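You operate a simulated robot arm through the tools that you are given. There is no shell and no other tool.

Carry out the task below with a simulated robot arm. There is one attempt and no reset: what you move stays moved.

## Task
Take the black starter case from the back left corner of the workbench and put it on the bay 33 of the steel shelving. Then put the steel block on the workbench away on the press bench. Then stack the yellow box labelled "753" from the workbench on top of the yellow box labelled "725". Then put two of the black caps from the blue table on the battery bench. Then stack the grey box marked "352" from the steel table on top of the grey box labelled "330". Then take the purple box from the top of the packing table and leave it on the workbench. Then shut the right cupboard door. Then shut the lower middle door. Then close the green drawer. Then open the left bench drawer, take the grey tin and leave it in the inside of the left bench drawer and shut the drawer again. The order counts.

It is judged by the outcome, as a careful person would: the job done as asked, and still so three seconds after it is handed in. It fails if anything else is knocked over, pushed out of place, dropped, spilled or broken. A push-on lid holds only when it is set on centred and level and pressed home; a screw cap is set on level and turned clockwise until tight.

## Robot
A 7-joint arm with a two-finger parallel gripper on a trunk, on a base that moves. Base frame: it is fixed to the floor where the robot stands at the start and does not move with it; the origin is under the middle of the robot, x ahead of it, y to its left, z up. Units: m, rad, N and s.
With the tool pointing down near the work surface it reaches from about 0.3 to 0.72 m from the robot's upright axis, wherever it stands. Its first joint turns from -2.897 to 2.897 rad. Places, roughly: battery bench [5.1, -2, 0.9]; bay 33 of the steel shelving (22x28 cm) [0.86, 2.8, 0.88]; black cap (3x3x3 cm) [6.8, 1.2, 0.9]; black starter case (7x7x7 cm) [0.5, -0.1, 0.8]; green drawer [-1.7, -0.3, 0.5]; grey box [5.25, 0, 1]; grey tin (9x9x6 cm) [0.5, 0.9, 0.8]; inside of the left bench drawer [-0.9, 2.9, 0.7]; left bench drawer [-0.8, 2.9, 0.7]; lower middle door [-0.3, -1.5, 0.7]; press bench [-1, 3.6, 0.9]; purple box [0.75, 5, 1]; right cupboard door [1, 4.7, 0.4]; steel block [0.5, 0.5, 0.75]; workbench [0.8, 1, 0.8]; yellow box [0.75, 0.75, 0.75]. Payload 3.43 kg.
The tool frame sits at the grasp point between the pads (the TCP): z along the fingers, y along the line on which they close. The tips reach 0.034 m beyond it. Largest opening 0.128 m; finger width 0.024, thickness 0.012; the body of the gripper, 0.048 by 0.13 m, starts 0.096 m behind the TCP.
Orientation is that of the tool frame in the base frame, as a unit quaternion [x, y, z, w]. With the fingers straight down and closing along the base's y, the tool's x points along the base's -x, its y along +y and its z along -z.

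## Interface
- The arm moves only by the tool apply_moves. Its argument "plan" is a list of rows, each an object of numbers (a shift or turn left out is 0, a gripper value left out holds the last): "rx", "ry", "rz": the turn, a rotation vector about the tool's x, y, z in rad; "x", "y", "z": the shift along the tool's x, y, z in m; "hand": the opening, from 0 (shut) to 1 (fully open). In form: [{"rx": .., "ry": .., "rz": .., "x": .., "y": .., "z": .., "hand": ..}, ...]. A call has 1 to 20 rows; each row is the pose to reach, as a shift and turn from the pose commanded when the call began, along the tool's axes at that moment. Rows are played at 5 a second. More than 0.05 m and 0.15 rad between two rows, or a gripper value outside its range, and nothing of the call is played. Where a pose cannot be reached the arm comes as near as it can. A force on the tool above 40 N (or 10 N above the force at the start of the call, whichever is more), or a blocked arm, ends the call early, and 0.2 s more pass. Each finger travels about 0.108 m/s and halts on what it meets, pressing with about 42 N; the grip force reading is that of the motor and also rises with nothing between the fingers. The clock runs only during rows and for 0.2 s after the last one: add rows that repeat a pose to give the fingers time. It gives the time, the measured TCP pose, the force on the tool (base axes), the opening and the grip force at its end, in the units of the frame above (readings bear some noise), with the torque about the TCP (base axes, N m) and any sound that the robot's microphone picked up.
- Cameras (640 x 400 px; columns grow to the right, rows downward): "scene" is now at [-0.0029, 0.1125, 1.4844]; the picture's right is [-0.28, -0.96, 0.00], its down [-0.18, 0.05, -0.98] and it looks along [0.94, -0.28, -0.19] (base axes); focal length 214 px, centre (320, 200). "wrist" rides on the gripper at [0.076, -0.011, -0.16] in the tool frame; the picture's right is [0.15, 0.99, 0.00], its down [-0.88, 0.13, -0.46] and it looks along [-0.45, 0.07, 0.89] (tool axes); focal length 234 px, centre (320, 200). There is no depth. A picture from a camera that has moved, and an enlarged one, comes with that camera's place and axes in the base frame and with its lens.
- grab_frame(camera): a new picture of that camera. It takes no simulated time.
- raise_lower(by): slides the trunk up (or, below 0, down) by that many m; the arm and the scene camera ride with it, the base frame stays. It gives what a move gives, with no picture.
- base_move(legs): drives the robot by 1 to 6 legs, each [ahead, left, turn to the left] in m, m and rad, along the robot's own axes; the way and the turn of a leg run together, so that a leg with both is an arc; at most 1.5 m and 3.142 rad a leg. The arm and the cameras ride along, it lands a little off, and it stops where it bumps. It gives what a move gives.
- head_to(pan, tilt): turns the head with the scene camera to pan (to the left, within 1.501 rad either way) and tilt (down, from -0.506 to 1.204), counted from straight ahead of the robot. It gives what a move gives.
- enlarge(camera, box): a new picture of the part [left, top, right, bottom] of that camera's present view, enlarged. It takes no simulated time.
- sign_off(): hands the job in; it is judged then, once.

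Places have to be worked out from the pictures, the camera data and where the tool is seen. Open the gripper and draw the arm clear of the work before you hand the job in, unless the task says otherwise.

The tools are called after "Emit:" as name(argument=value, ...) on one line, values as JSON. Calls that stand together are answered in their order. apply_moves: Moves the arm, as the interface text tells. Its arguments: {"type":"object","properties":{"plan":{"type":"array"}},"required":["plan"]} The other tools are called the same way: raise_lower (by) moves the trunk up or down; base_move (legs) drives the base; head_to (pan, tilt) turns the head that bears the scene camera; grab_frame (camera) takes a picture; enlarge (camera, box) takes an enlarged picture of a part of a camera's view; sign_off () hands the job in.

At the start:

```text
t: 0.0
tcp_pos: [0.1384, 0.3222, 1.0745]
ee_rot: [0.005, 1.0, 0.005, 0.001]
ft_force: [0.2, 1.0, -1.2]
moment: [-0.04, 0.06, 0.0]
opening: 0.1281
finger_force: 0.0
trunk travel left (down, up): [-0.15, 0.174]
robot x, y, heading: [0.0041, 0.0007, 0.004]
head pan, tilt (commanded): [1.499, 1.201]
```

scene: 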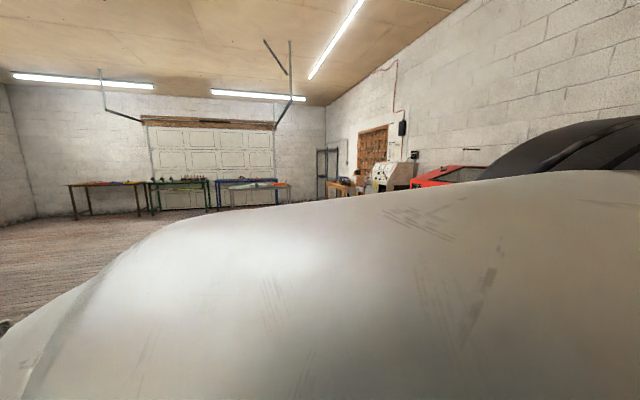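
wrist: 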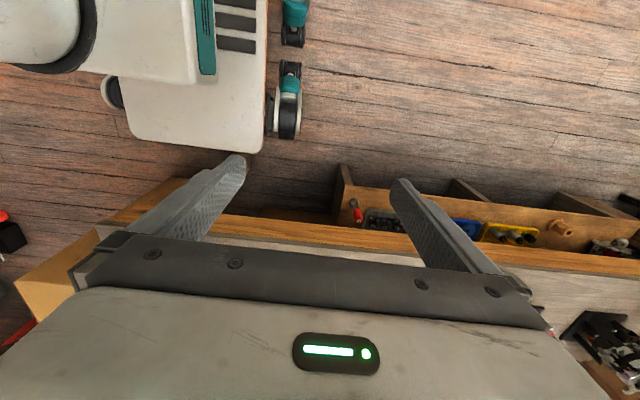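

I'll begin by looking around: the scene picture seems blocked by something large near the camera, and the head's commanded angles don't match the stated look direction. I grab fresh frames from both cameras.

Emit:
grab_frame(camera="scene")

Emit:
grab_frame(camera="wrist")

```text
taken
camera scene: at [-0.0029, 0.1125, 1.4844], right [-0.28, -0.96, 0.0], down [-0.18, 0.05, -0.98], along [0.94, -0.28, -0.19], focal length 214 px, centre (320, 200)
```

scene: 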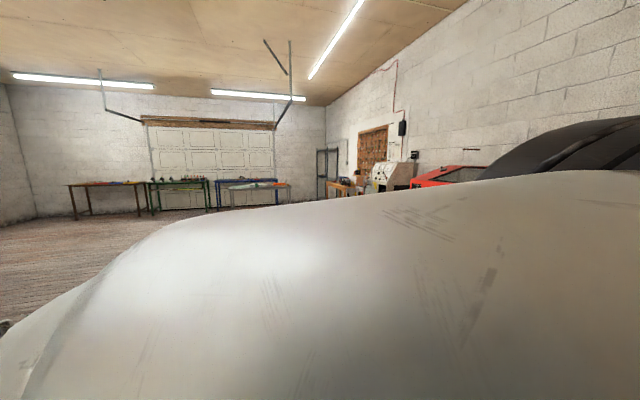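

```text
taken
camera wrist: at [0.062, 0.3103, 1.2341], right [-0.14, 0.99, 0.01], down [0.88, 0.12, 0.46], along [0.45, 0.07, -0.89], focal length 234 px, centre (320, 200)
```

wrist: 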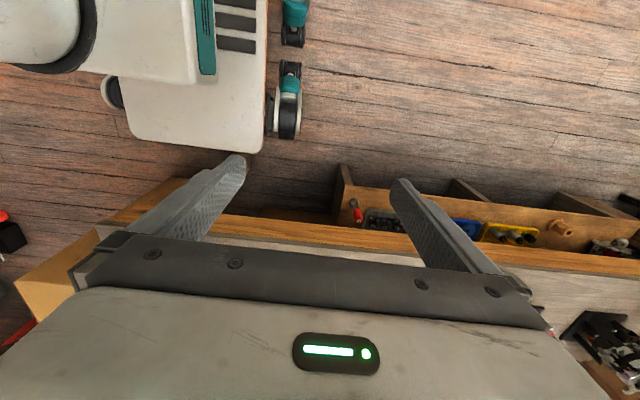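

The scene camera is blocked by the arm's own body, and the actual head direction (pan about -0.29) differs from the commanded one. I turn the head to a known angle to see how it responds.

Emit:
head_to(pan=0.6, tilt=0.6)

Emit:
grab_frame(camera="scene")

```text
t: 1.2
tcp_pos: [0.1388, 0.3228, 1.0774]
ee_rot: [0.007, 1.0, 0.008, 0.002]
ft_force: [-2.3, 0.5, -0.8]
moment: [0.06, -0.16, 0.0]
opening: 0.1279
finger_force: 0.1
trunk travel left (down, up): [-0.15, 0.174]
robot x, y, heading: [0.0014, 0.0005, 0.004]
head pan, tilt (commanded): [0.6, 0.6]
```

```text
taken
camera scene: at [-0.003, 0.1119, 1.4852], right [-0.29, -0.96, 0.0], down [-0.17, 0.05, -0.98], along [0.94, -0.29, -0.18], focal length 214 px, centre (320, 200)
```

scene: 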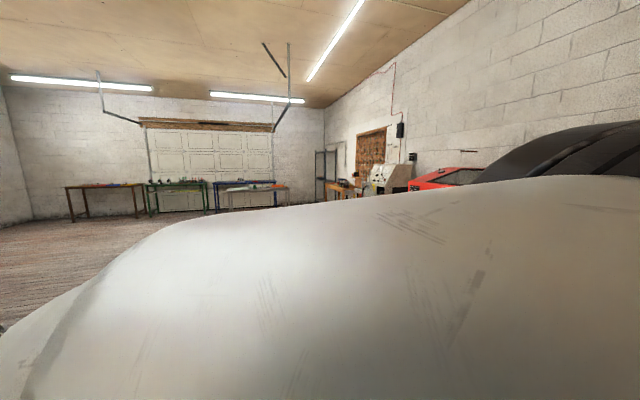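

The head didn't move at all, so it may be stuck or blocked by the arm link right before it. I move the arm ahead and to the right, high above the bench, to clear the camera.

Emit:
apply_moves(plan=[{"x": -0.03, "y": -0.02, "hand": 1}, {"x": -0.07, "y": -0.04}, {"x": -0.11, "y": -0.06}, {"x": -0.15, "y": -0.08}, {"x": -0.19, "y": -0.1}, {"x": -0.23, "y": -0.12}, {"x": -0.27, "y": -0.14}, {"x": -0.3, "y": -0.15}])

Emit:
grab_frame(camera="scene")

Emit:
grab_frame(camera="wrist")

```text
t: 3.0
tcp_pos: [0.4368, 0.1682, 1.0753]
ee_rot: [0.005, 1.0, 0.005, 0.0]
ft_force: [-0.4, 0.1, 0.3]
moment: [0.04, 0.0, -0.05]
opening: 0.128
finger_force: 0.1
trunk travel left (down, up): [-0.15, 0.174]
robot x, y, heading: [-0.0013, -0.0009, -0.0]
head pan, tilt (commanded): [0.6, 0.6]
```

```text
taken
camera scene: at [-0.0192, 0.1888, 1.4464], right [0.56, -0.83, 0.0], down [-0.47, -0.32, -0.83], along [0.68, 0.47, -0.56], focal length 214 px, centre (320, 200)
```

scene: 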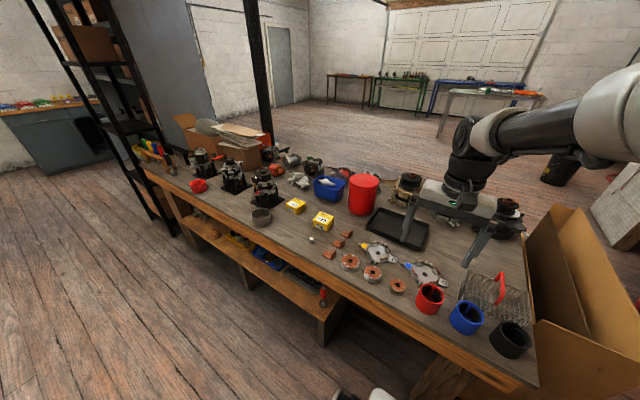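

```text
taken
camera wrist: at [0.3614, 0.156, 1.2344], right [-0.14, 0.99, 0.01], down [0.88, 0.12, 0.46], along [0.45, 0.07, -0.89], focal length 234 px, centre (320, 200)
```

wrist: 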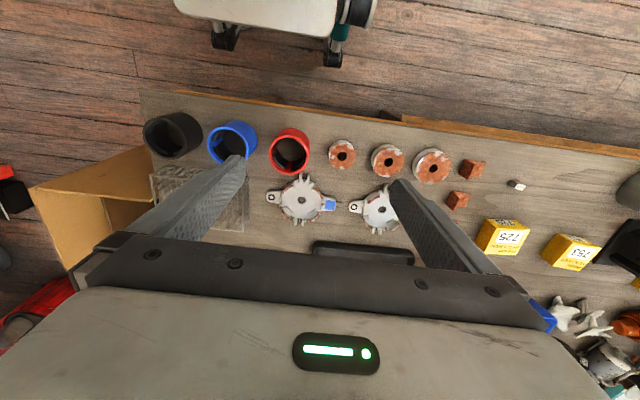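

Now the head is free and shows the workbench: a red, blue and black shell near the right front, yellow boxes 725 and 753 further left. I enlarge parts of the view to identify things.

Emit:
enlarge(camera="scene", box=[140, 100, 360, 260])

Emit:
enlarge(camera="scene", box=[300, 160, 560, 380])

Emit:
enlarge(camera="wrist", box=[400, 120, 640, 400])

```text
2.50 times, centred on (250, 180) of scene
camera zoom: at [-0.0192, 0.1888, 1.4464], right [0.56, -0.83, 0.0], down [-0.47, -0.32, -0.83], along [0.68, 0.47, -0.56], focal length 536 px, centre (495, 250)
```

zoom: 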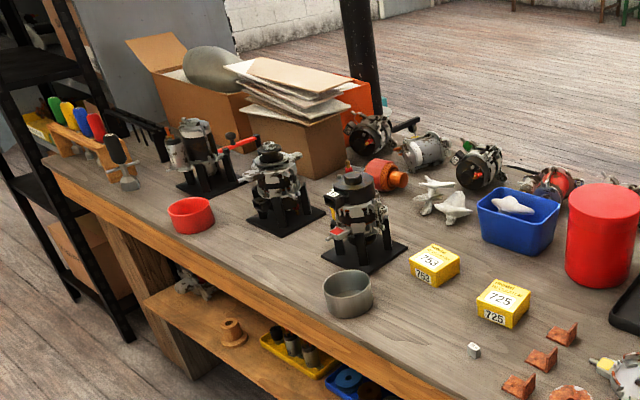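

```text
1.82 times, centred on (430, 270) of scene
camera zoom: at [-0.0192, 0.1888, 1.4464], right [0.56, -0.83, 0.0], down [-0.47, -0.32, -0.83], along [0.68, 0.47, -0.56], focal length 390 px, centre (120, 73)
```

zoom: 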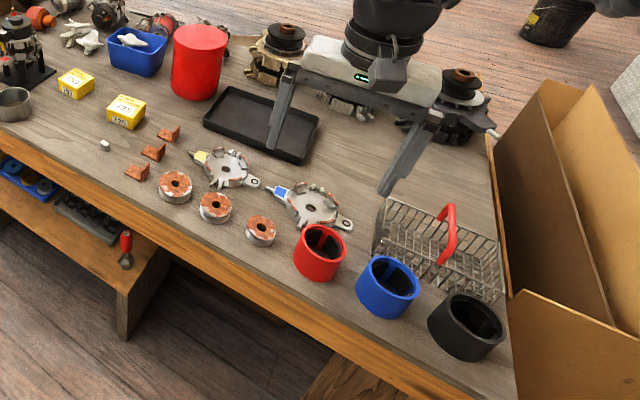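

```text
1.43 times, centred on (520, 260) of wrist
camera zoom: at [0.3614, 0.156, 1.2344], right [-0.14, 0.99, 0.01], down [0.88, 0.12, 0.46], along [0.45, 0.07, -0.89], focal length 334 px, centre (34, 114)
```

zoom: 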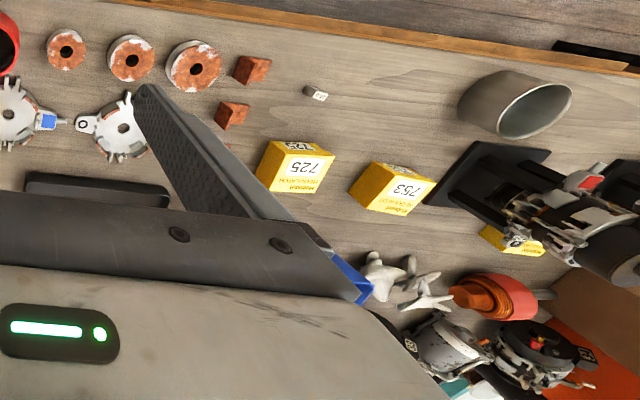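

I've identified the yellow boxes 753 (left) and 725 (right), the small steel block, the grey tin and the black shell. I look further left toward the shelving and behind.

Emit:
head_to(pan=1.3, tilt=0.3)

Emit:
grab_frame(camera="scene")

```text
t: 4.1
tcp_pos: [0.4357, 0.1673, 1.0754]
ee_rot: [0.005, 1.0, 0.005, 0.001]
ft_force: [0.0, 0.6, -0.6]
moment: [0.01, 0.0, -0.01]
opening: 0.128
finger_force: 0.0
trunk travel left (down, up): [-0.15, 0.174]
robot x, y, heading: [-0.0028, -0.001, -0.002]
head pan, tilt (commanded): [1.3, 0.3]
```

```text
taken
camera scene: at [-0.0671, 0.2288, 1.4738], right [0.96, -0.27, 0.0], down [-0.08, -0.29, -0.96], along [0.26, 0.92, -0.3], focal length 214 px, centre (320, 200)
```

scene: 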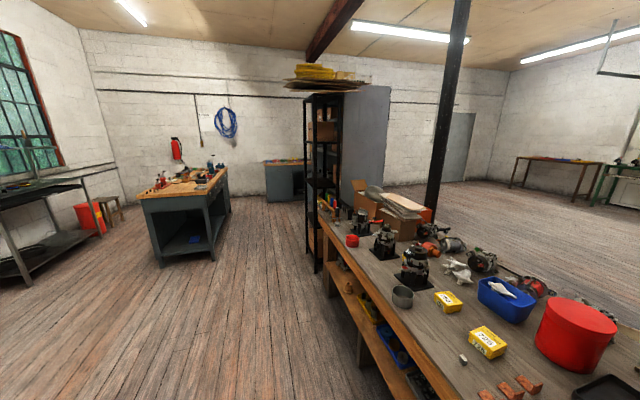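

The shelving stands at the left end of the bench, a grey-blue bench at the left and another cabinet behind. I zoom into those parts.

Emit:
enlarge(camera="scene", box=[120, 140, 330, 280])

Emit:
enlarge(camera="scene", box=[260, 60, 400, 300])

Emit:
enlarge(camera="scene", box=[0, 120, 140, 300])

```text
2.86 times, centred on (225, 210) of scene
camera zoom: at [-0.0671, 0.2288, 1.4738], right [0.96, -0.27, 0.0], down [-0.08, -0.29, -0.96], along [0.26, 0.92, -0.3], focal length 613 px, centre (591, 171)
```

zoom: 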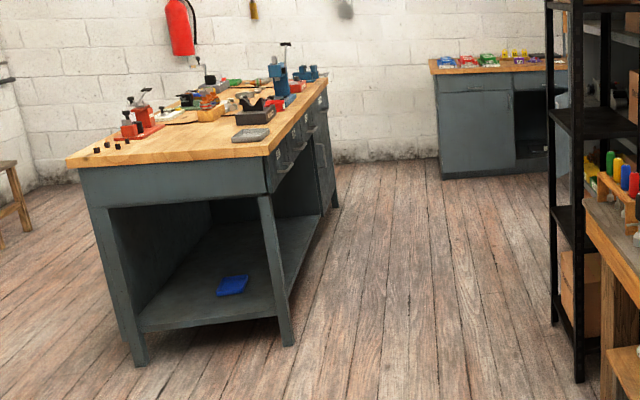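

```text
1.67 times, centred on (330, 180) of scene
camera zoom: at [-0.0671, 0.2288, 1.4738], right [0.96, -0.27, 0.0], down [-0.08, -0.29, -0.96], along [0.26, 0.92, -0.3], focal length 358 px, centre (303, 233)
```

zoom: 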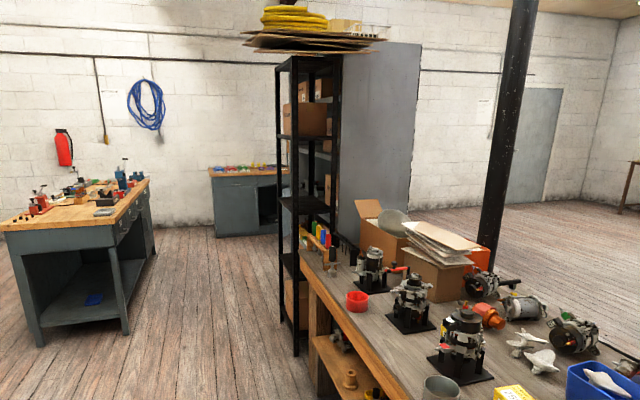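

```text
2.22 times, centred on (70, 210) of scene
camera zoom: at [-0.0671, 0.2288, 1.4738], right [0.96, -0.27, 0.0], down [-0.08, -0.29, -0.96], along [0.26, 0.92, -0.3], focal length 477 px, centre (876, 178)
```

zoom: 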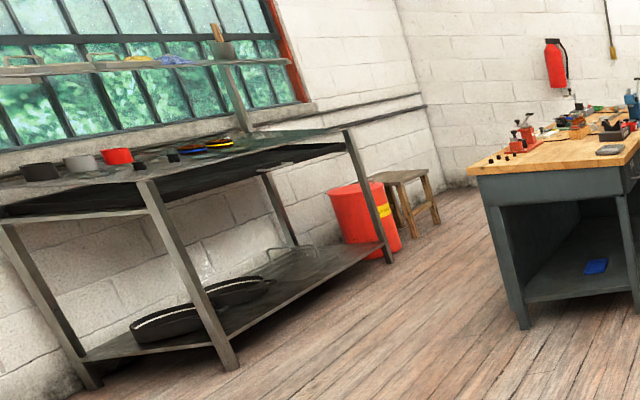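

The press bench (grey-blue, drawers on its right side) and the packing cabinet behind are located. Before choosing the grasp for the case I want a closer look at bay 33, so I back off from the bench and drive left.

Emit:
base_move(legs=[[-0.35, 0, 0], [0, 1.5, 0]])

Emit:
head_to(pan=0.7, tilt=0.25)

Emit:
grab_frame(camera="scene")

```text
t: 20.4
tcp_pos: [0.0814, 1.6668, 1.0755]
ee_rot: [0.001, 1.0, 0.005, 0.002]
ft_force: [0.2, -0.1, 0.1]
moment: [0.01, 0.03, -0.01]
opening: 0.1277
finger_force: 0.0
trunk travel left (down, up): [-0.15, 0.174]
robot x, y, heading: [-0.3544, 1.4929, 0.006]
head pan, tilt (commanded): [1.3, 0.3]
```

```text
t: 21.4
tcp_pos: [0.0801, 1.6668, 1.0758]
ee_rot: [0.002, 1.0, 0.005, 0.001]
ft_force: [0.7, 0.0, -0.3]
moment: [0.0, 0.03, -0.02]
opening: 0.128
finger_force: 0.0
trunk travel left (down, up): [-0.15, 0.174]
robot x, y, heading: [-0.3593, 1.4973, 0.01]
head pan, tilt (commanded): [0.7, 0.25]
```

```text
taken
camera scene: at [-0.3761, 1.6948, 1.4786], right [0.65, -0.76, 0.0], down [-0.19, -0.16, -0.97], along [0.74, 0.63, -0.25], focal length 214 px, centre (320, 200)
```

scene: 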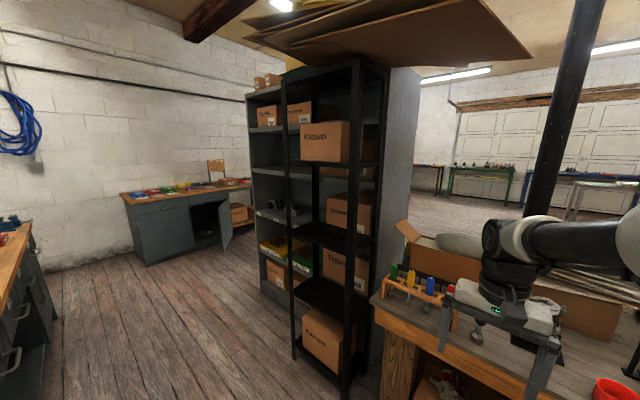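

I see a black rack with cartons and a grey shelving unit with bins behind it. I zoom in for the bay labels.

Emit:
enlarge(camera="scene", box=[230, 60, 410, 240])

Emit:
enlarge(camera="scene", box=[240, 180, 400, 380])

```text
2.22 times, centred on (320, 150) of scene
camera zoom: at [-0.3761, 1.6948, 1.4786], right [0.65, -0.76, 0.0], down [-0.19, -0.16, -0.97], along [0.74, 0.63, -0.25], focal length 477 px, centre (320, 311)
```

zoom: 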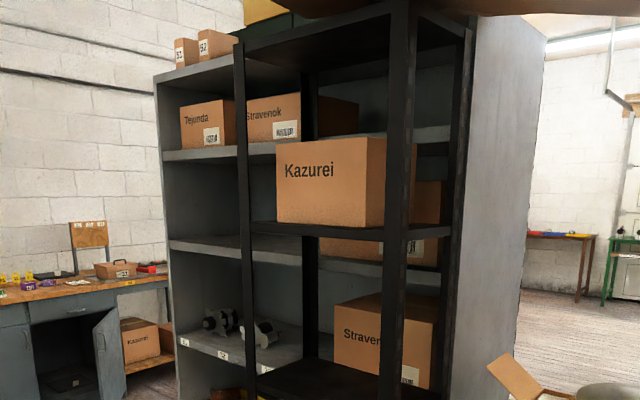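

```text
2.00 times, centred on (320, 280) of scene
camera zoom: at [-0.3761, 1.6948, 1.4786], right [0.65, -0.76, 0.0], down [-0.19, -0.16, -0.97], along [0.74, 0.63, -0.25], focal length 429 px, centre (320, 40)
```

zoom: 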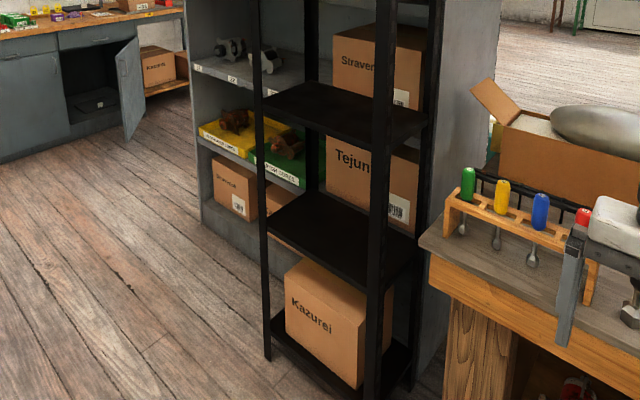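

Bay labels sit on the grey shelving's edge at about z=0.85. I drive further left to stand in front of it for a closer look.

Emit:
base_move(legs=[[0, 1.45, 0]])

Emit:
head_to(pan=0.0, tilt=0.45)

Emit:
grab_frame(camera="scene")

Emit:
grab_frame(camera="wrist")

```text
t: 30.4
tcp_pos: [0.0821, 2.6253, 1.0753]
ee_rot: [-0.001, 1.0, 0.005, 0.001]
ft_force: [-0.9, -0.1, -0.1]
moment: [0.03, 0.04, -0.03]
opening: 0.1281
finger_force: 0.2
trunk travel left (down, up): [-0.15, 0.174]
robot x, y, heading: [-0.3497, 2.4521, 0.011]
head pan, tilt (commanded): [0.7, 0.25]
stopped in leg 1: the robot was blocked; the commanded pose is now the measured one
```

```text
t: 31.4
tcp_pos: [0.0808, 2.6254, 1.0758]
ee_rot: [0.0, 1.0, 0.005, 0.001]
ft_force: [0.0, 0.4, 0.0]
moment: [-0.03, -0.03, -0.02]
opening: 0.1282
finger_force: 0.0
trunk travel left (down, up): [-0.15, 0.174]
robot x, y, heading: [-0.3538, 2.4523, 0.0]
head pan, tilt (commanded): [0.0, 0.45]
```

```text
taken
camera scene: at [-0.3541, 2.5921, 1.46], right [0.01, -1.0, 0.0], down [-0.43, 0.0, -0.9], along [0.9, 0.01, -0.43], focal length 214 px, centre (320, 200)
```

scene: 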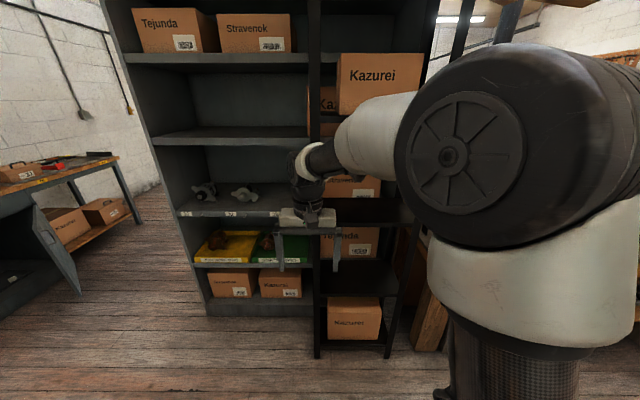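

```text
taken
camera wrist: at [0.0061, 2.6132, 1.2346], right [-0.15, 0.99, 0.01], down [0.88, 0.13, 0.46], along [0.45, 0.08, -0.89], focal length 234 px, centre (320, 200)
```

wrist: 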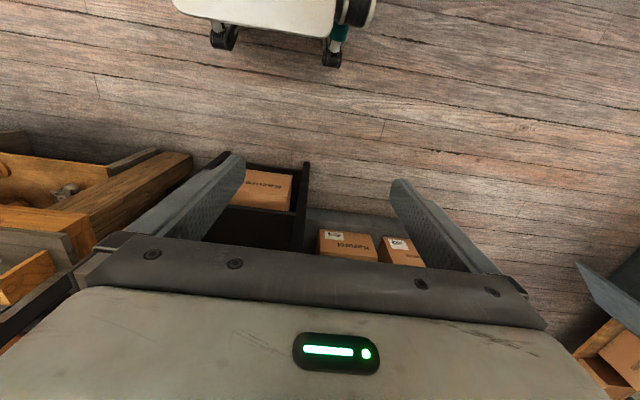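

The base was stopped at y=2.45, probably by the press bench's near corner. I look left and down to see what it touches, and enlarge the bay labels.

Emit:
enlarge(camera="scene", box=[160, 120, 340, 300])

Emit:
head_to(pan=1.45, tilt=0.9)

Emit:
grab_frame(camera="scene")

```text
2.22 times, centred on (250, 210) of scene
camera zoom: at [-0.3541, 2.5921, 1.46], right [0.01, -1.0, 0.0], down [-0.43, 0.0, -0.9], along [0.9, 0.01, -0.43], focal length 477 px, centre (476, 178)
```

zoom: 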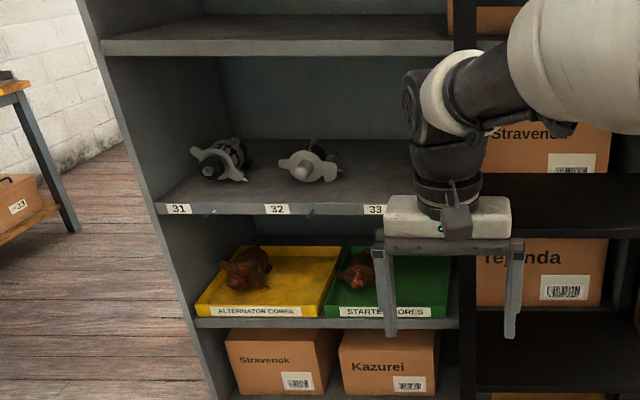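

```text
t: 33.0
tcp_pos: [0.0821, 2.6264, 1.0755]
ee_rot: [-0.001, 1.0, 0.005, 0.002]
ft_force: [-0.1, -0.3, -0.7]
moment: [0.0, -0.01, -0.01]
opening: 0.128
finger_force: 0.0
trunk travel left (down, up): [-0.15, 0.174]
robot x, y, heading: [-0.3544, 2.4557, 0.008]
head pan, tilt (commanded): [1.45, 0.901]
```

```text
taken
camera scene: at [-0.4374, 2.6665, 1.4216], right [0.99, -0.11, 0.0], down [-0.09, -0.78, -0.62], along [0.07, 0.62, -0.78], focal length 214 px, centre (320, 200)
```

scene: 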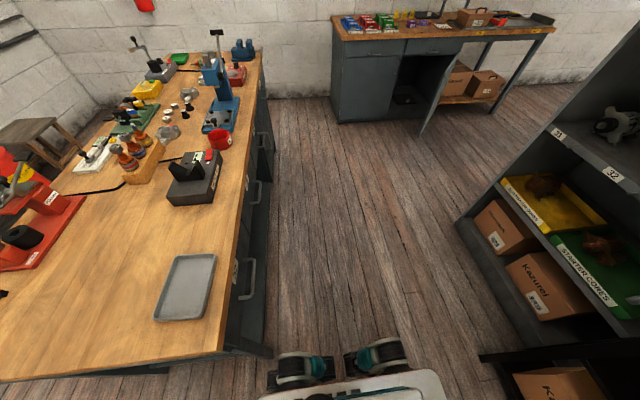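

Labels 31, 32 and 33 are on the shelf edge at z≈0.86; bays 31 and 32 hold parts and bay 33 (around y≈2.82) lies right of them, with about 0.4 m of height under the next shelf. I'll use a 45° tilted grasp for the case. I drive back to the right end of the workbench.

Emit:
base_move(legs=[[0, -1.3, 0], [0, -1.25, 0], [0.25, 0, 0]])

Emit:
head_to(pan=0.0, tilt=0.7)

Emit:
grab_frame(camera="scene")

Emit:
grab_frame(camera="wrist")

```text
t: 59.0
tcp_pos: [0.3299, 0.0611, 1.0755]
ee_rot: [0.006, 1.0, 0.006, 0.001]
ft_force: [1.1, 0.0, -0.2]
moment: [0.03, 0.01, -0.02]
opening: 0.1281
finger_force: 0.0
trunk travel left (down, up): [-0.15, 0.174]
robot x, y, heading: [-0.1063, -0.103, -0.007]
head pan, tilt (commanded): [1.45, 0.901]
```

```text
t: 60.6
tcp_pos: [0.3299, 0.062, 1.0763]
ee_rot: [0.006, 1.0, 0.005, 0.001]
ft_force: [-1.3, 0.0, -0.3]
moment: [-0.01, -0.02, 0.02]
opening: 0.1281
finger_force: 0.1
trunk travel left (down, up): [-0.15, 0.174]
robot x, y, heading: [-0.1064, -0.1056, -0.012]
head pan, tilt (commanded): [0.0, 0.7]
```

```text
taken
camera scene: at [-0.112, 0.0332, 1.4377], right [-0.01, -1.0, 0.0], down [-0.64, 0.0, -0.76], along [0.76, -0.01, -0.64], focal length 214 px, centre (320, 200)
```

scene: 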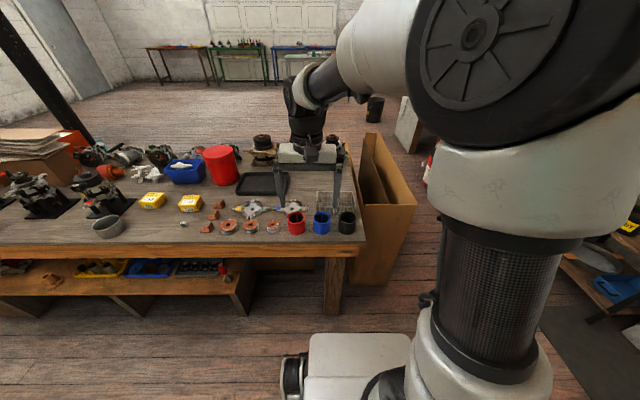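

```text
taken
camera wrist: at [0.2554, 0.0495, 1.2346], right [-0.13, 0.99, 0.01], down [0.88, 0.11, 0.46], along [0.45, 0.07, -0.89], focal length 234 px, centre (320, 200)
```

wrist: 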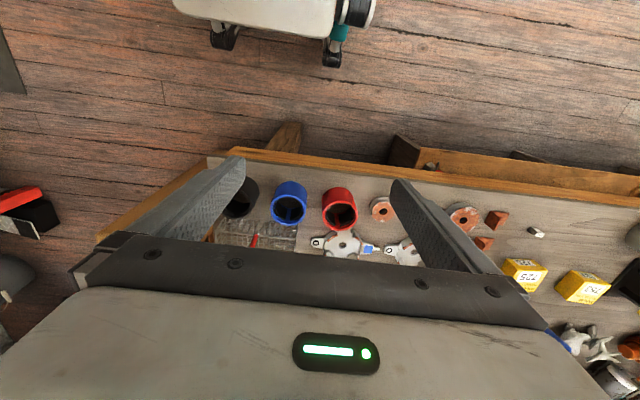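

The black shell is at about (0.515, -0.095). I shift the gripper over to that line so that the wrist camera sees it between the fingers.

Emit:
apply_moves(plan=[{"y": -0.04}, {"y": -0.08}, {"y": -0.12}, {"y": -0.158}, {"y": -0.158}])

Emit:
grab_frame(camera="wrist")

Emit:
enlarge(camera="scene", box=[220, 170, 380, 270])

```text
t: 61.8
tcp_pos: [0.3299, -0.0984, 1.0741]
ee_rot: [0.005, 1.0, 0.005, 0.001]
ft_force: [0.1, 0.2, 1.0]
moment: [-0.01, 0.04, -0.01]
opening: 0.1279
finger_force: 0.1
trunk travel left (down, up): [-0.15, 0.174]
robot x, y, heading: [-0.1077, -0.104, -0.004]
head pan, tilt (commanded): [0.0, 0.7]
```

```text
taken
camera wrist: at [0.2543, -0.1097, 1.2328], right [-0.13, 0.99, 0.01], down [0.88, 0.11, 0.46], along [0.45, 0.07, -0.89], focal length 234 px, centre (320, 200)
```

wrist: 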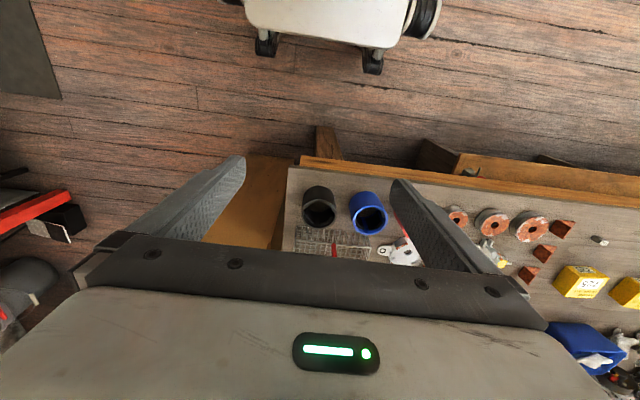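

```text
4.00 times, centred on (300, 220) of scene
camera zoom: at [-0.112, 0.033, 1.4378], right [-0.01, -1.0, 0.0], down [-0.64, 0.0, -0.76], along [0.76, -0.01, -0.64], focal length 858 px, centre (400, 120)
```

zoom: 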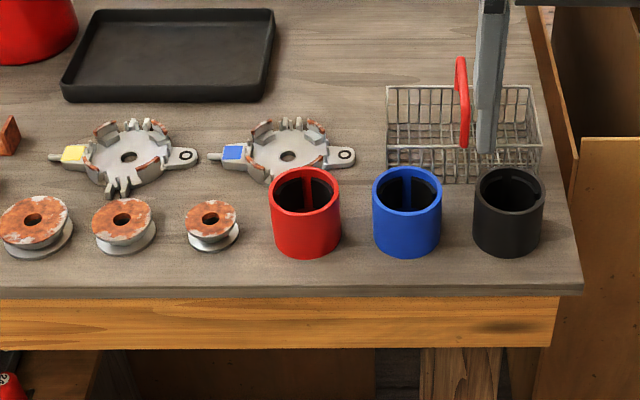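

I zoom the wrist view to triangulate the bench height and the case's place.

Emit:
enlarge(camera="wrist", box=[240, 140, 400, 240])

```text
4.00 times, centred on (320, 190) of wrist
camera zoom: at [0.2543, -0.1097, 1.2328], right [-0.13, 0.99, 0.01], down [0.88, 0.11, 0.46], along [0.45, 0.07, -0.89], focal length 937 px, centre (320, 240)
```

zoom: 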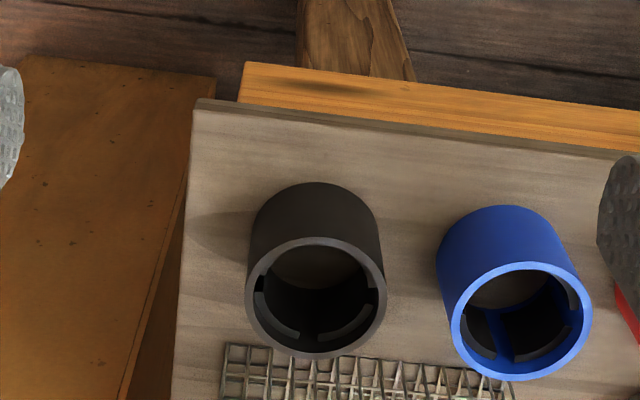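

Triangulating both views: bench top z≈0.78, black case centre ≈(0.478, -0.080) with rim at z≈0.85, the blue one 0.10 m to its left. I tilt the tool 45° forward while closing the opening to about 9 cm and coming lower.

Emit:
apply_moves(plan=[{"ry": -0.13, "x": -0.005, "y": 0.003, "z": 0.015, "hand": 0.72}, {"ry": -0.26, "x": -0.01, "y": 0.006, "z": 0.03}, {"ry": -0.39, "x": -0.015, "y": 0.009, "z": 0.045}, {"ry": -0.52, "x": -0.02, "y": 0.012, "z": 0.06}, {"ry": -0.65, "x": -0.025, "y": 0.015, "z": 0.075}, {"ry": -0.785, "x": -0.03, "y": 0.018, "z": 0.09}, {"ry": -0.785, "x": -0.03, "y": 0.018, "z": 0.1}, {"ry": -0.785, "x": -0.03, "y": 0.018, "z": 0.1}])

Emit:
grab_frame(camera="wrist")

Emit:
grab_frame(camera="scene")

```text
t: 63.6
tcp_pos: [0.358, -0.0777, 0.9751]
ee_rot: [0.008, 0.923, 0.003, 0.385]
ft_force: [0.9, -0.1, 0.3]
moment: [0.01, -0.02, -0.06]
opening: 0.0922
finger_force: 0.1
out of reach, approached as far as the arm can: row 5, 6
trunk travel left (down, up): [-0.15, 0.174]
robot x, y, heading: [-0.1071, -0.1068, -0.007]
head pan, tilt (commanded): [0.0, 0.7]
```

```text
taken
camera wrist: at [0.193, -0.0872, 1.034], right [-0.09, 0.99, -0.09], down [0.3, 0.12, 0.95], along [0.95, 0.06, -0.31], focal length 234 px, centre (320, 200)
```

wrist: 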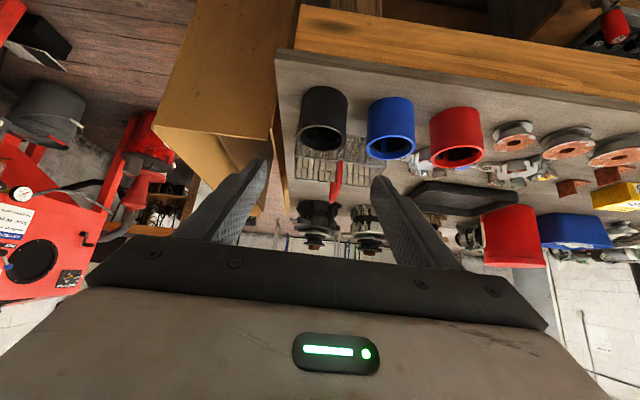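

```text
taken
camera scene: at [-0.112, 0.0332, 1.4378], right [-0.01, -1.0, 0.0], down [-0.64, 0.0, -0.76], along [0.76, -0.01, -0.64], focal length 214 px, centre (320, 200)
```

scene: 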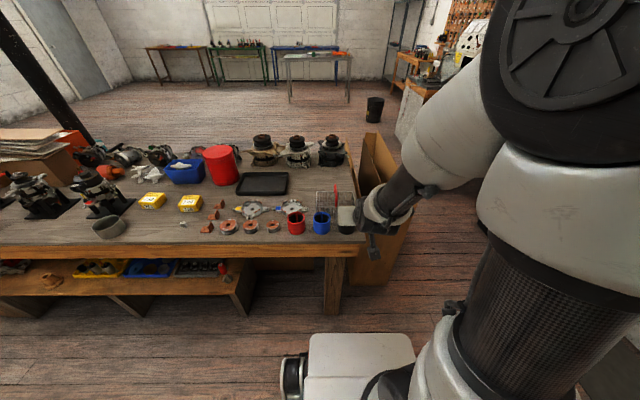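

Tilt reached. From the wrist view the case is at (0.480, -0.077). I line up along the approach axis and go in halfway, then check.

Emit:
apply_moves(plan=[{"x": 0.012, "z": 0.03}, {"x": 0.024, "z": 0.06}, {"x": 0.024, "z": 0.09}, {"x": 0.024, "z": 0.11}, {"x": 0.024, "z": 0.11}])

Emit:
grab_frame(camera="wrist")

Emit:
enlarge(camera="scene", box=[270, 170, 410, 270])

```text
t: 64.8
tcp_pos: [0.4205, -0.0777, 0.8787]
ee_rot: [0.008, 0.924, 0.003, 0.383]
ft_force: [-0.6, 0.1, 0.0]
moment: [0.01, 0.01, 0.01]
opening: 0.092
finger_force: 0.0
trunk travel left (down, up): [-0.15, 0.174]
robot x, y, heading: [-0.1045, -0.1068, -0.011]
head pan, tilt (commanded): [0.0, 0.7]
```

```text
taken
camera wrist: at [0.2555, -0.0871, 0.9378], right [-0.09, 0.99, -0.09], down [0.3, 0.12, 0.95], along [0.95, 0.06, -0.31], focal length 234 px, centre (320, 200)
```

wrist: 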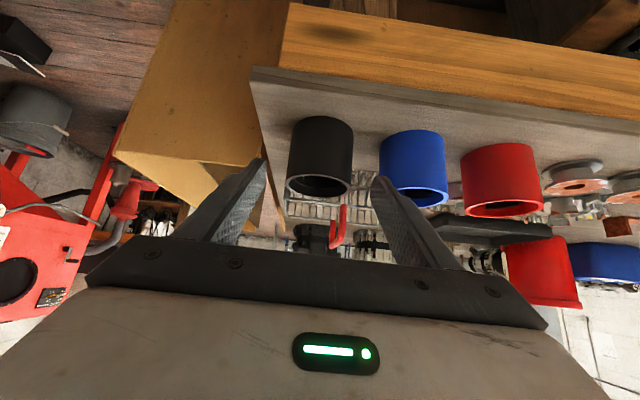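

```text
4.00 times, centred on (340, 220) of scene
camera zoom: at [-0.1119, 0.0332, 1.4377], right [-0.01, -1.0, 0.0], down [-0.64, 0.0, -0.76], along [0.76, -0.01, -0.64], focal length 858 px, centre (240, 120)
```

zoom: 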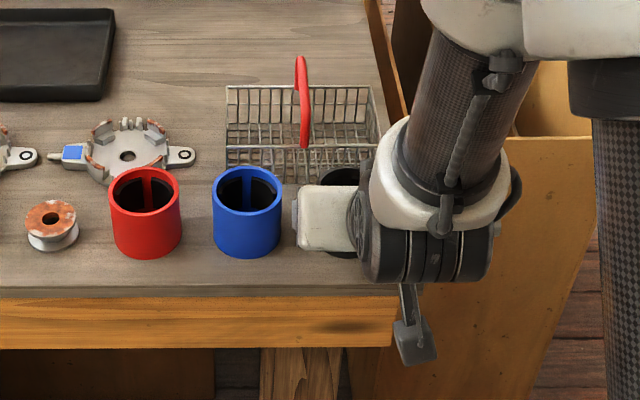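

The case is centred between the fingers. I go in the rest of the way (keeping the tips clear of the bench) and then close the gripper.

Emit:
apply_moves(plan=[{"x": -0.004, "z": 0.03}, {"x": -0.008, "z": 0.055}, {"x": -0.008, "z": 0.074}, {"x": -0.008, "z": 0.074}])

Emit:
grab_frame(camera="wrist")

```text
t: 65.8
tcp_pos: [0.4778, -0.079, 0.8332]
ee_rot: [0.007, 0.923, 0.003, 0.384]
ft_force: [0.4, -0.2, 1.0]
moment: [0.02, 0.01, 0.01]
opening: 0.0924
finger_force: 0.0
trunk travel left (down, up): [-0.15, 0.174]
robot x, y, heading: [-0.1036, -0.107, -0.007]
head pan, tilt (commanded): [0.0, 0.7]
```

```text
taken
camera wrist: at [0.3129, -0.0888, 0.8911], right [-0.09, 0.99, -0.09], down [0.3, 0.12, 0.95], along [0.95, 0.06, -0.31], focal length 234 px, centre (320, 200)
```

wrist: 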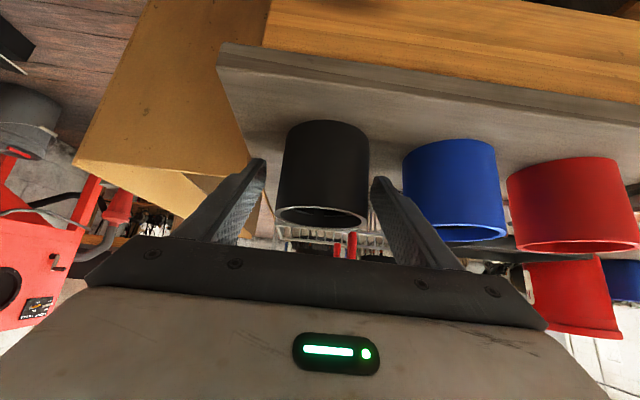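

The case sits between the fingers with a few mm on each side. I close the gripper on it.

Emit:
apply_moves(plan=[{"hand": 0.4}, {"hand": 0.4}, {"hand": 0.4}, {"hand": 0.4}])

Emit:
grab_frame(camera="wrist")

```text
t: 66.8
tcp_pos: [0.4786, -0.0799, 0.8334]
ee_rot: [0.007, 0.923, 0.002, 0.384]
ft_force: [0.2, 2.4, -0.2]
moment: [-0.11, 0.03, 0.01]
opening: 0.0678
finger_force: 42.5
trunk travel left (down, up): [-0.15, 0.174]
robot x, y, heading: [-0.1032, -0.1022, -0.004]
head pan, tilt (commanded): [0.0, 0.7]
```

```text
taken
camera wrist: at [0.3126, -0.0886, 0.8912], right [-0.09, 0.99, -0.09], down [0.3, 0.12, 0.95], along [0.95, 0.06, -0.31], focal length 234 px, centre (320, 200)
```

wrist: 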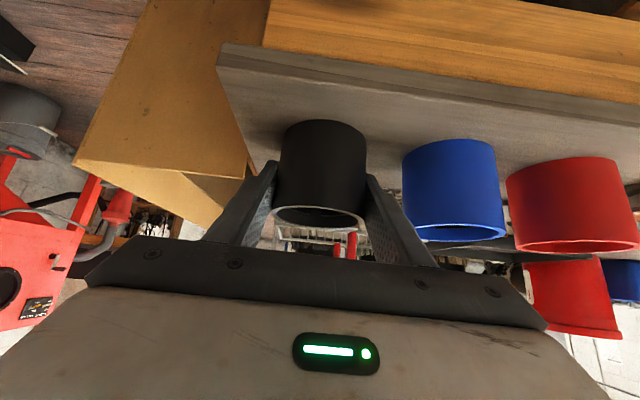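

The grip holds at 6.8 cm with full force. I lift straight up by 0.2 m.

Emit:
apply_moves(plan=[{"x": -0.014, "z": -0.014}, {"x": -0.035, "z": -0.035}, {"x": -0.06, "z": -0.06}, {"x": -0.088, "z": -0.087}, {"x": -0.115, "z": -0.114}, {"x": -0.142, "z": -0.14}, {"x": -0.142, "z": -0.14}])

Emit:
grab_frame(camera="wrist")

```text
t: 68.4
tcp_pos: [0.4801, -0.082, 1.0312]
ee_rot: [0.007, 0.924, 0.004, 0.383]
ft_force: [-0.4, 0.7, -7.2]
moment: [-0.01, 0.03, -0.03]
opening: 0.0675
finger_force: 41.9
trunk travel left (down, up): [-0.15, 0.174]
robot x, y, heading: [-0.1088, -0.1051, -0.008]
head pan, tilt (commanded): [0.0, 0.7]
```

```text
taken
camera wrist: at [0.3144, -0.0919, 1.0904], right [-0.09, 0.99, -0.09], down [0.3, 0.12, 0.95], along [0.95, 0.06, -0.31], focal length 234 px, centre (320, 200)
```

wrist: 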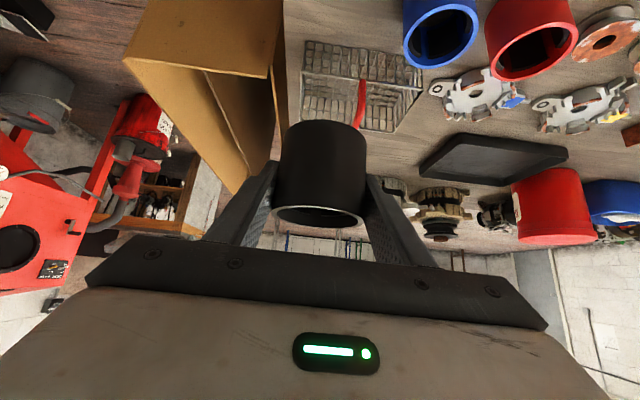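

The case is held firmly (7 N). I pull the arm in a bit, then back off and drive left toward the shelving.

Emit:
apply_moves(plan=[{"x": 0.02, "z": -0.02}, {"x": 0.04, "z": -0.04}, {"x": 0.06, "z": -0.06}, {"x": 0.077, "z": -0.078}, {"x": 0.077, "z": -0.078}])

Emit:
base_move(legs=[[-0.12, 0, 0], [0, 1.5, 0], [0, 0.8, 0]])

Emit:
head_to(pan=0.9, tilt=0.7)

Emit:
grab_frame(camera="scene")

```text
t: 69.6
tcp_pos: [0.371, -0.0795, 1.0307]
ee_rot: [0.007, 0.923, 0.003, 0.384]
ft_force: [-0.7, 0.8, -7.3]
moment: [0.0, -0.01, 0.0]
opening: 0.0674
finger_force: 42.0
trunk travel left (down, up): [-0.15, 0.174]
robot x, y, heading: [-0.1038, -0.1076, -0.009]
head pan, tilt (commanded): [0.0, 0.7]
```

```text
t: 92.9
tcp_pos: [0.2473, 2.2548, 1.0318]
ee_rot: [-0.002, 0.924, 0.007, 0.383]
ft_force: [0.1, 0.4, -7.4]
moment: [0.0, 0.04, 0.01]
opening: 0.0675
finger_force: 41.8
trunk travel left (down, up): [-0.15, 0.174]
robot x, y, heading: [-0.2335, 2.2181, 0.012]
head pan, tilt (commanded): [0.0, 0.7]
```

```text
t: 94.1
tcp_pos: [0.2481, 2.2548, 1.0318]
ee_rot: [-0.002, 0.923, 0.007, 0.384]
ft_force: [0.1, -0.2, -7.2]
moment: [-0.01, 0.0, -0.02]
opening: 0.0673
finger_force: 42.4
trunk travel left (down, up): [-0.15, 0.174]
robot x, y, heading: [-0.228, 2.2165, 0.014]
head pan, tilt (commanded): [0.901, 0.7]
```

```text
taken
camera scene: at [-0.2696, 2.4223, 1.4377], right [0.79, -0.61, 0.0], down [-0.39, -0.51, -0.76], along [0.47, 0.61, -0.64], focal length 214 px, centre (320, 200)
```

scene: 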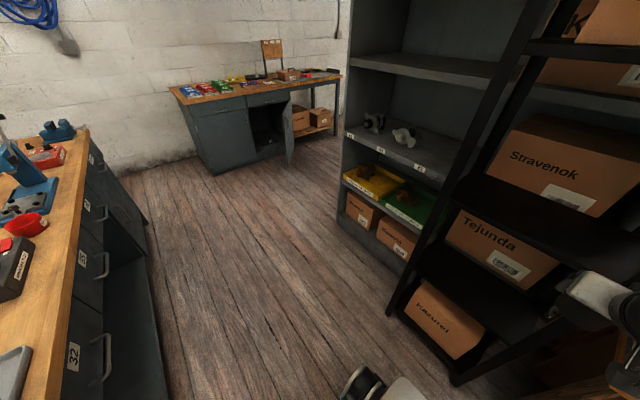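

The way is clear. I drive left past the press bench corner and then ahead to stand in front of the bay.

Emit:
base_move(legs=[[0.08, 0.8, 0], [0.25, 0, 0]])

Emit:
head_to(pan=-0.35, tilt=0.6)

Emit:
grab_frame(camera="scene")

Emit:
grab_frame(camera="wrist")

```text
t: 103.7
tcp_pos: [0.5723, 3.0713, 1.0325]
ee_rot: [-0.005, 0.924, 0.008, 0.383]
ft_force: [-0.1, -0.5, -7.0]
moment: [-0.01, 0.0, 0.04]
opening: 0.0677
finger_force: 42.3
trunk travel left (down, up): [-0.15, 0.174]
robot x, y, heading: [0.0951, 3.0302, 0.017]
head pan, tilt (commanded): [0.901, 0.7]
```

```text
t: 105.1
tcp_pos: [0.5704, 3.0723, 1.0332]
ee_rot: [-0.004, 0.924, 0.008, 0.383]
ft_force: [-0.4, 0.3, -6.8]
moment: [-0.01, 0.01, 0.06]
opening: 0.0674
finger_force: 41.8
trunk travel left (down, up): [-0.15, 0.174]
robot x, y, heading: [0.0965, 3.0379, 0.019]
head pan, tilt (commanded): [-0.351, 0.6]
```

```text
taken
camera scene: at [0.0855, 3.1404, 1.4464], right [-0.32, -0.95, 0.0], down [-0.53, 0.18, -0.82], along [0.78, -0.27, -0.57], focal length 214 px, centre (320, 200)
```

scene: 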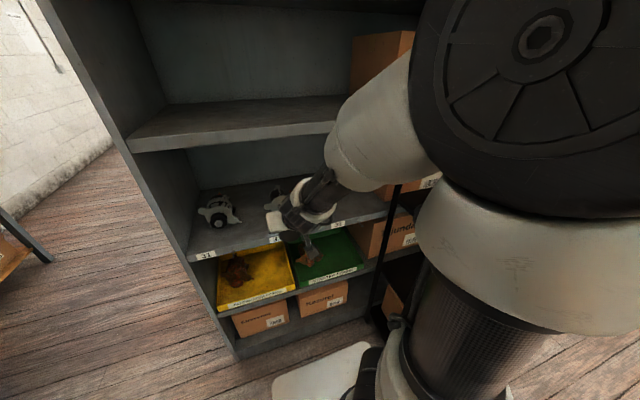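

```text
taken
camera wrist: at [0.4069, 3.0575, 1.0913], right [-0.12, 0.99, -0.09], down [0.3, 0.12, 0.95], along [0.95, 0.08, -0.31], focal length 234 px, centre (320, 200)
```

wrist: 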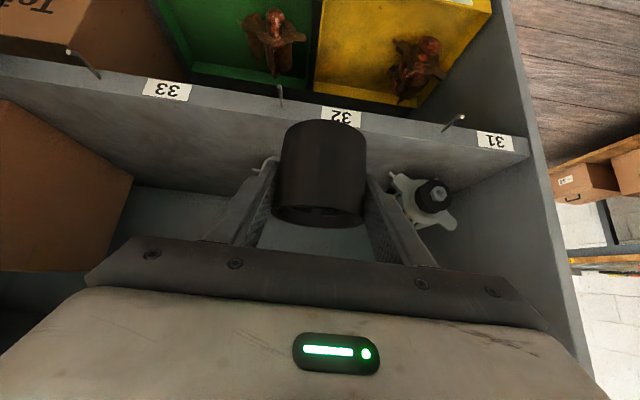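

Bay labels 33, 32, 31 are visible (upside down in the wrist view) with some small rods at the shelf's front edge. I zoom to understand these rods and the space in bay 33.

Emit:
enlarge(camera="wrist", box=[0, 30, 320, 230])

Emit:
enlarge(camera="scene", box=[180, 160, 420, 310])

```text
2.00 times, centred on (160, 130) of wrist
camera zoom: at [0.4069, 3.0575, 1.0913], right [-0.12, 0.99, -0.09], down [0.3, 0.12, 0.95], along [0.95, 0.08, -0.31], focal length 468 px, centre (640, 340)
```

zoom: 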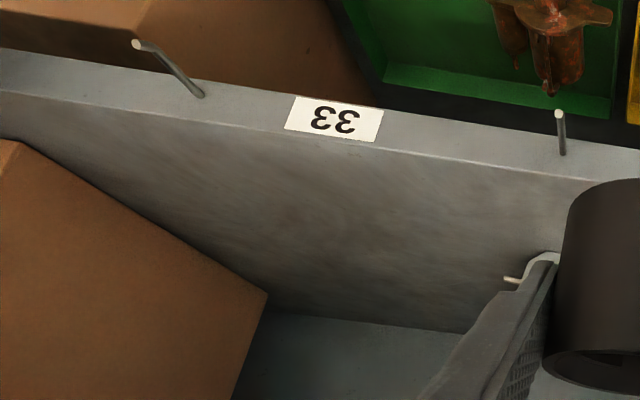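

```text
2.67 times, centred on (300, 235) of scene
camera zoom: at [0.0855, 3.1404, 1.4464], right [-0.32, -0.95, 0.0], down [-0.53, 0.18, -0.82], along [0.78, -0.27, -0.57], focal length 572 px, centre (373, 107)
```

zoom: 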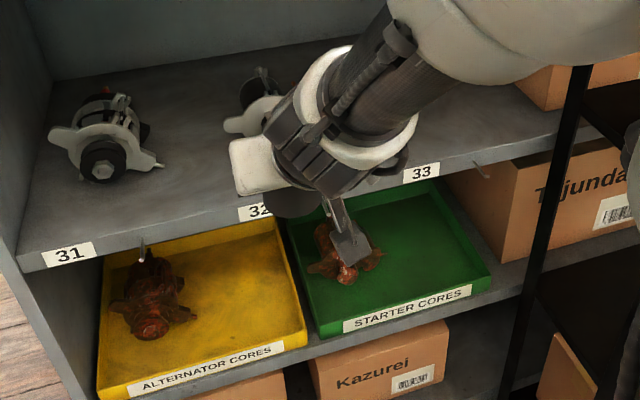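

The rods are hooks projecting from the shelf's front edge; bay 33's floor is free up to the carton at y≈2.56. I move the arm sideways to y≈2.80 in front of the shelf and lower to a safe entry height.

Emit:
apply_moves(plan=[{"y": -0.04}, {"y": -0.08}, {"y": -0.12}, {"y": -0.16}, {"y": -0.2}, {"y": -0.235}, {"y": -0.268, "x": 0.01, "z": 0.01}, {"y": -0.268, "x": 0.025, "z": 0.025}, {"y": -0.268, "x": 0.025, "z": 0.025}])

Emit:
grab_frame(camera="wrist")

Emit:
grab_frame(camera="scene")

```text
t: 107.1
tcp_pos: [0.5776, 2.8051, 0.9949]
ee_rot: [-0.005, 0.924, 0.008, 0.383]
ft_force: [0.3, 0.6, -6.7]
moment: [0.02, 0.04, 0.02]
opening: 0.0671
finger_force: 41.6
trunk travel left (down, up): [-0.15, 0.174]
robot x, y, heading: [0.0969, 3.0322, 0.017]
head pan, tilt (commanded): [-0.351, 0.6]
```

```text
taken
camera wrist: at [0.4121, 2.7909, 1.0529], right [-0.12, 0.99, -0.09], down [0.3, 0.12, 0.95], along [0.95, 0.08, -0.31], focal length 234 px, centre (320, 200)
```

wrist: 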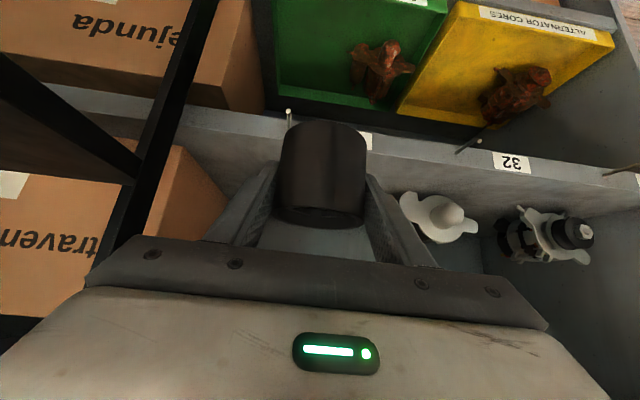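

```text
taken
camera scene: at [0.0856, 3.1401, 1.4464], right [-0.33, -0.95, 0.0], down [-0.53, 0.18, -0.82], along [0.78, -0.27, -0.57], focal length 214 px, centre (320, 200)
```

scene: 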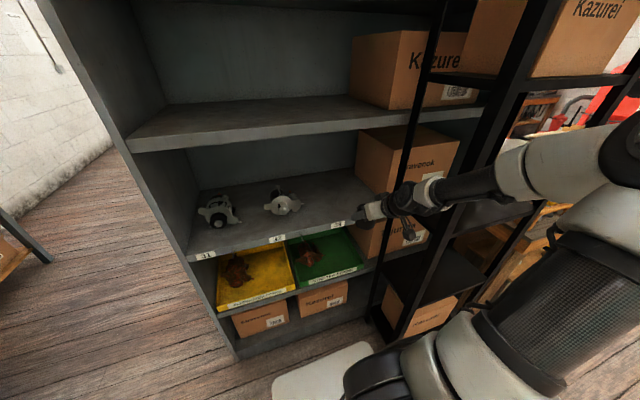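

The bay is straight ahead. I extend the arm forward into the bay at this height, keeping the case about 5 cm above the shelf.

Emit:
apply_moves(plan=[{"x": -0.028, "z": 0.028}, {"x": -0.056, "z": 0.056}, {"x": -0.084, "z": 0.084}, {"x": -0.112, "z": 0.112}, {"x": -0.14, "z": 0.14}, {"x": -0.168, "z": 0.168}, {"x": -0.18, "z": 0.18}, {"x": -0.18, "z": 0.18}])

Emit:
grab_frame(camera="wrist")

Emit:
enlarge(camera="scene", box=[180, 100, 460, 280])

```text
t: 108.9
tcp_pos: [0.8329, 2.8065, 0.9935]
ee_rot: [-0.005, 0.924, 0.009, 0.383]
ft_force: [0.7, -0.6, -7.1]
moment: [0.01, 0.01, 0.0]
opening: 0.0675
finger_force: 41.7
trunk travel left (down, up): [-0.15, 0.174]
robot x, y, heading: [0.0957, 3.035, 0.02]
head pan, tilt (commanded): [-0.351, 0.6]
```

```text
taken
camera wrist: at [0.6671, 2.7932, 1.0524], right [-0.12, 0.99, -0.09], down [0.3, 0.12, 0.95], along [0.95, 0.08, -0.31], focal length 234 px, centre (320, 200)
```

wrist: 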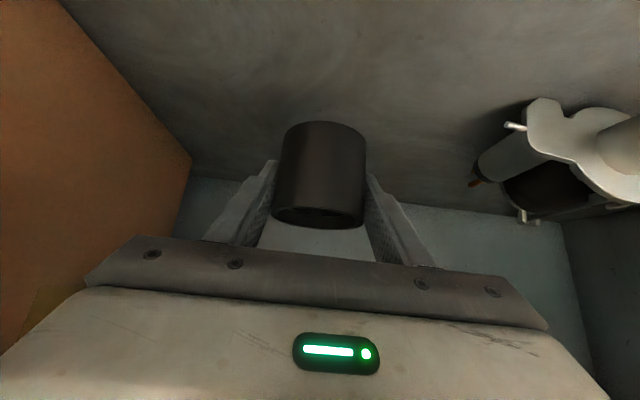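

```text
2.22 times, centred on (320, 190) of scene
camera zoom: at [0.0858, 3.1401, 1.4464], right [-0.33, -0.95, 0.0], down [-0.53, 0.18, -0.82], along [0.78, -0.27, -0.57], focal length 477 px, centre (320, 222)
```

zoom: 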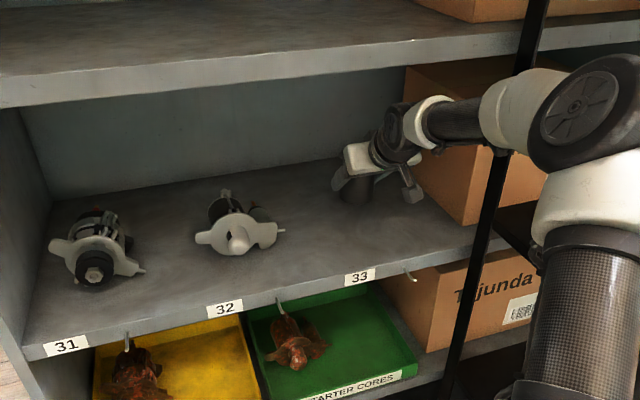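

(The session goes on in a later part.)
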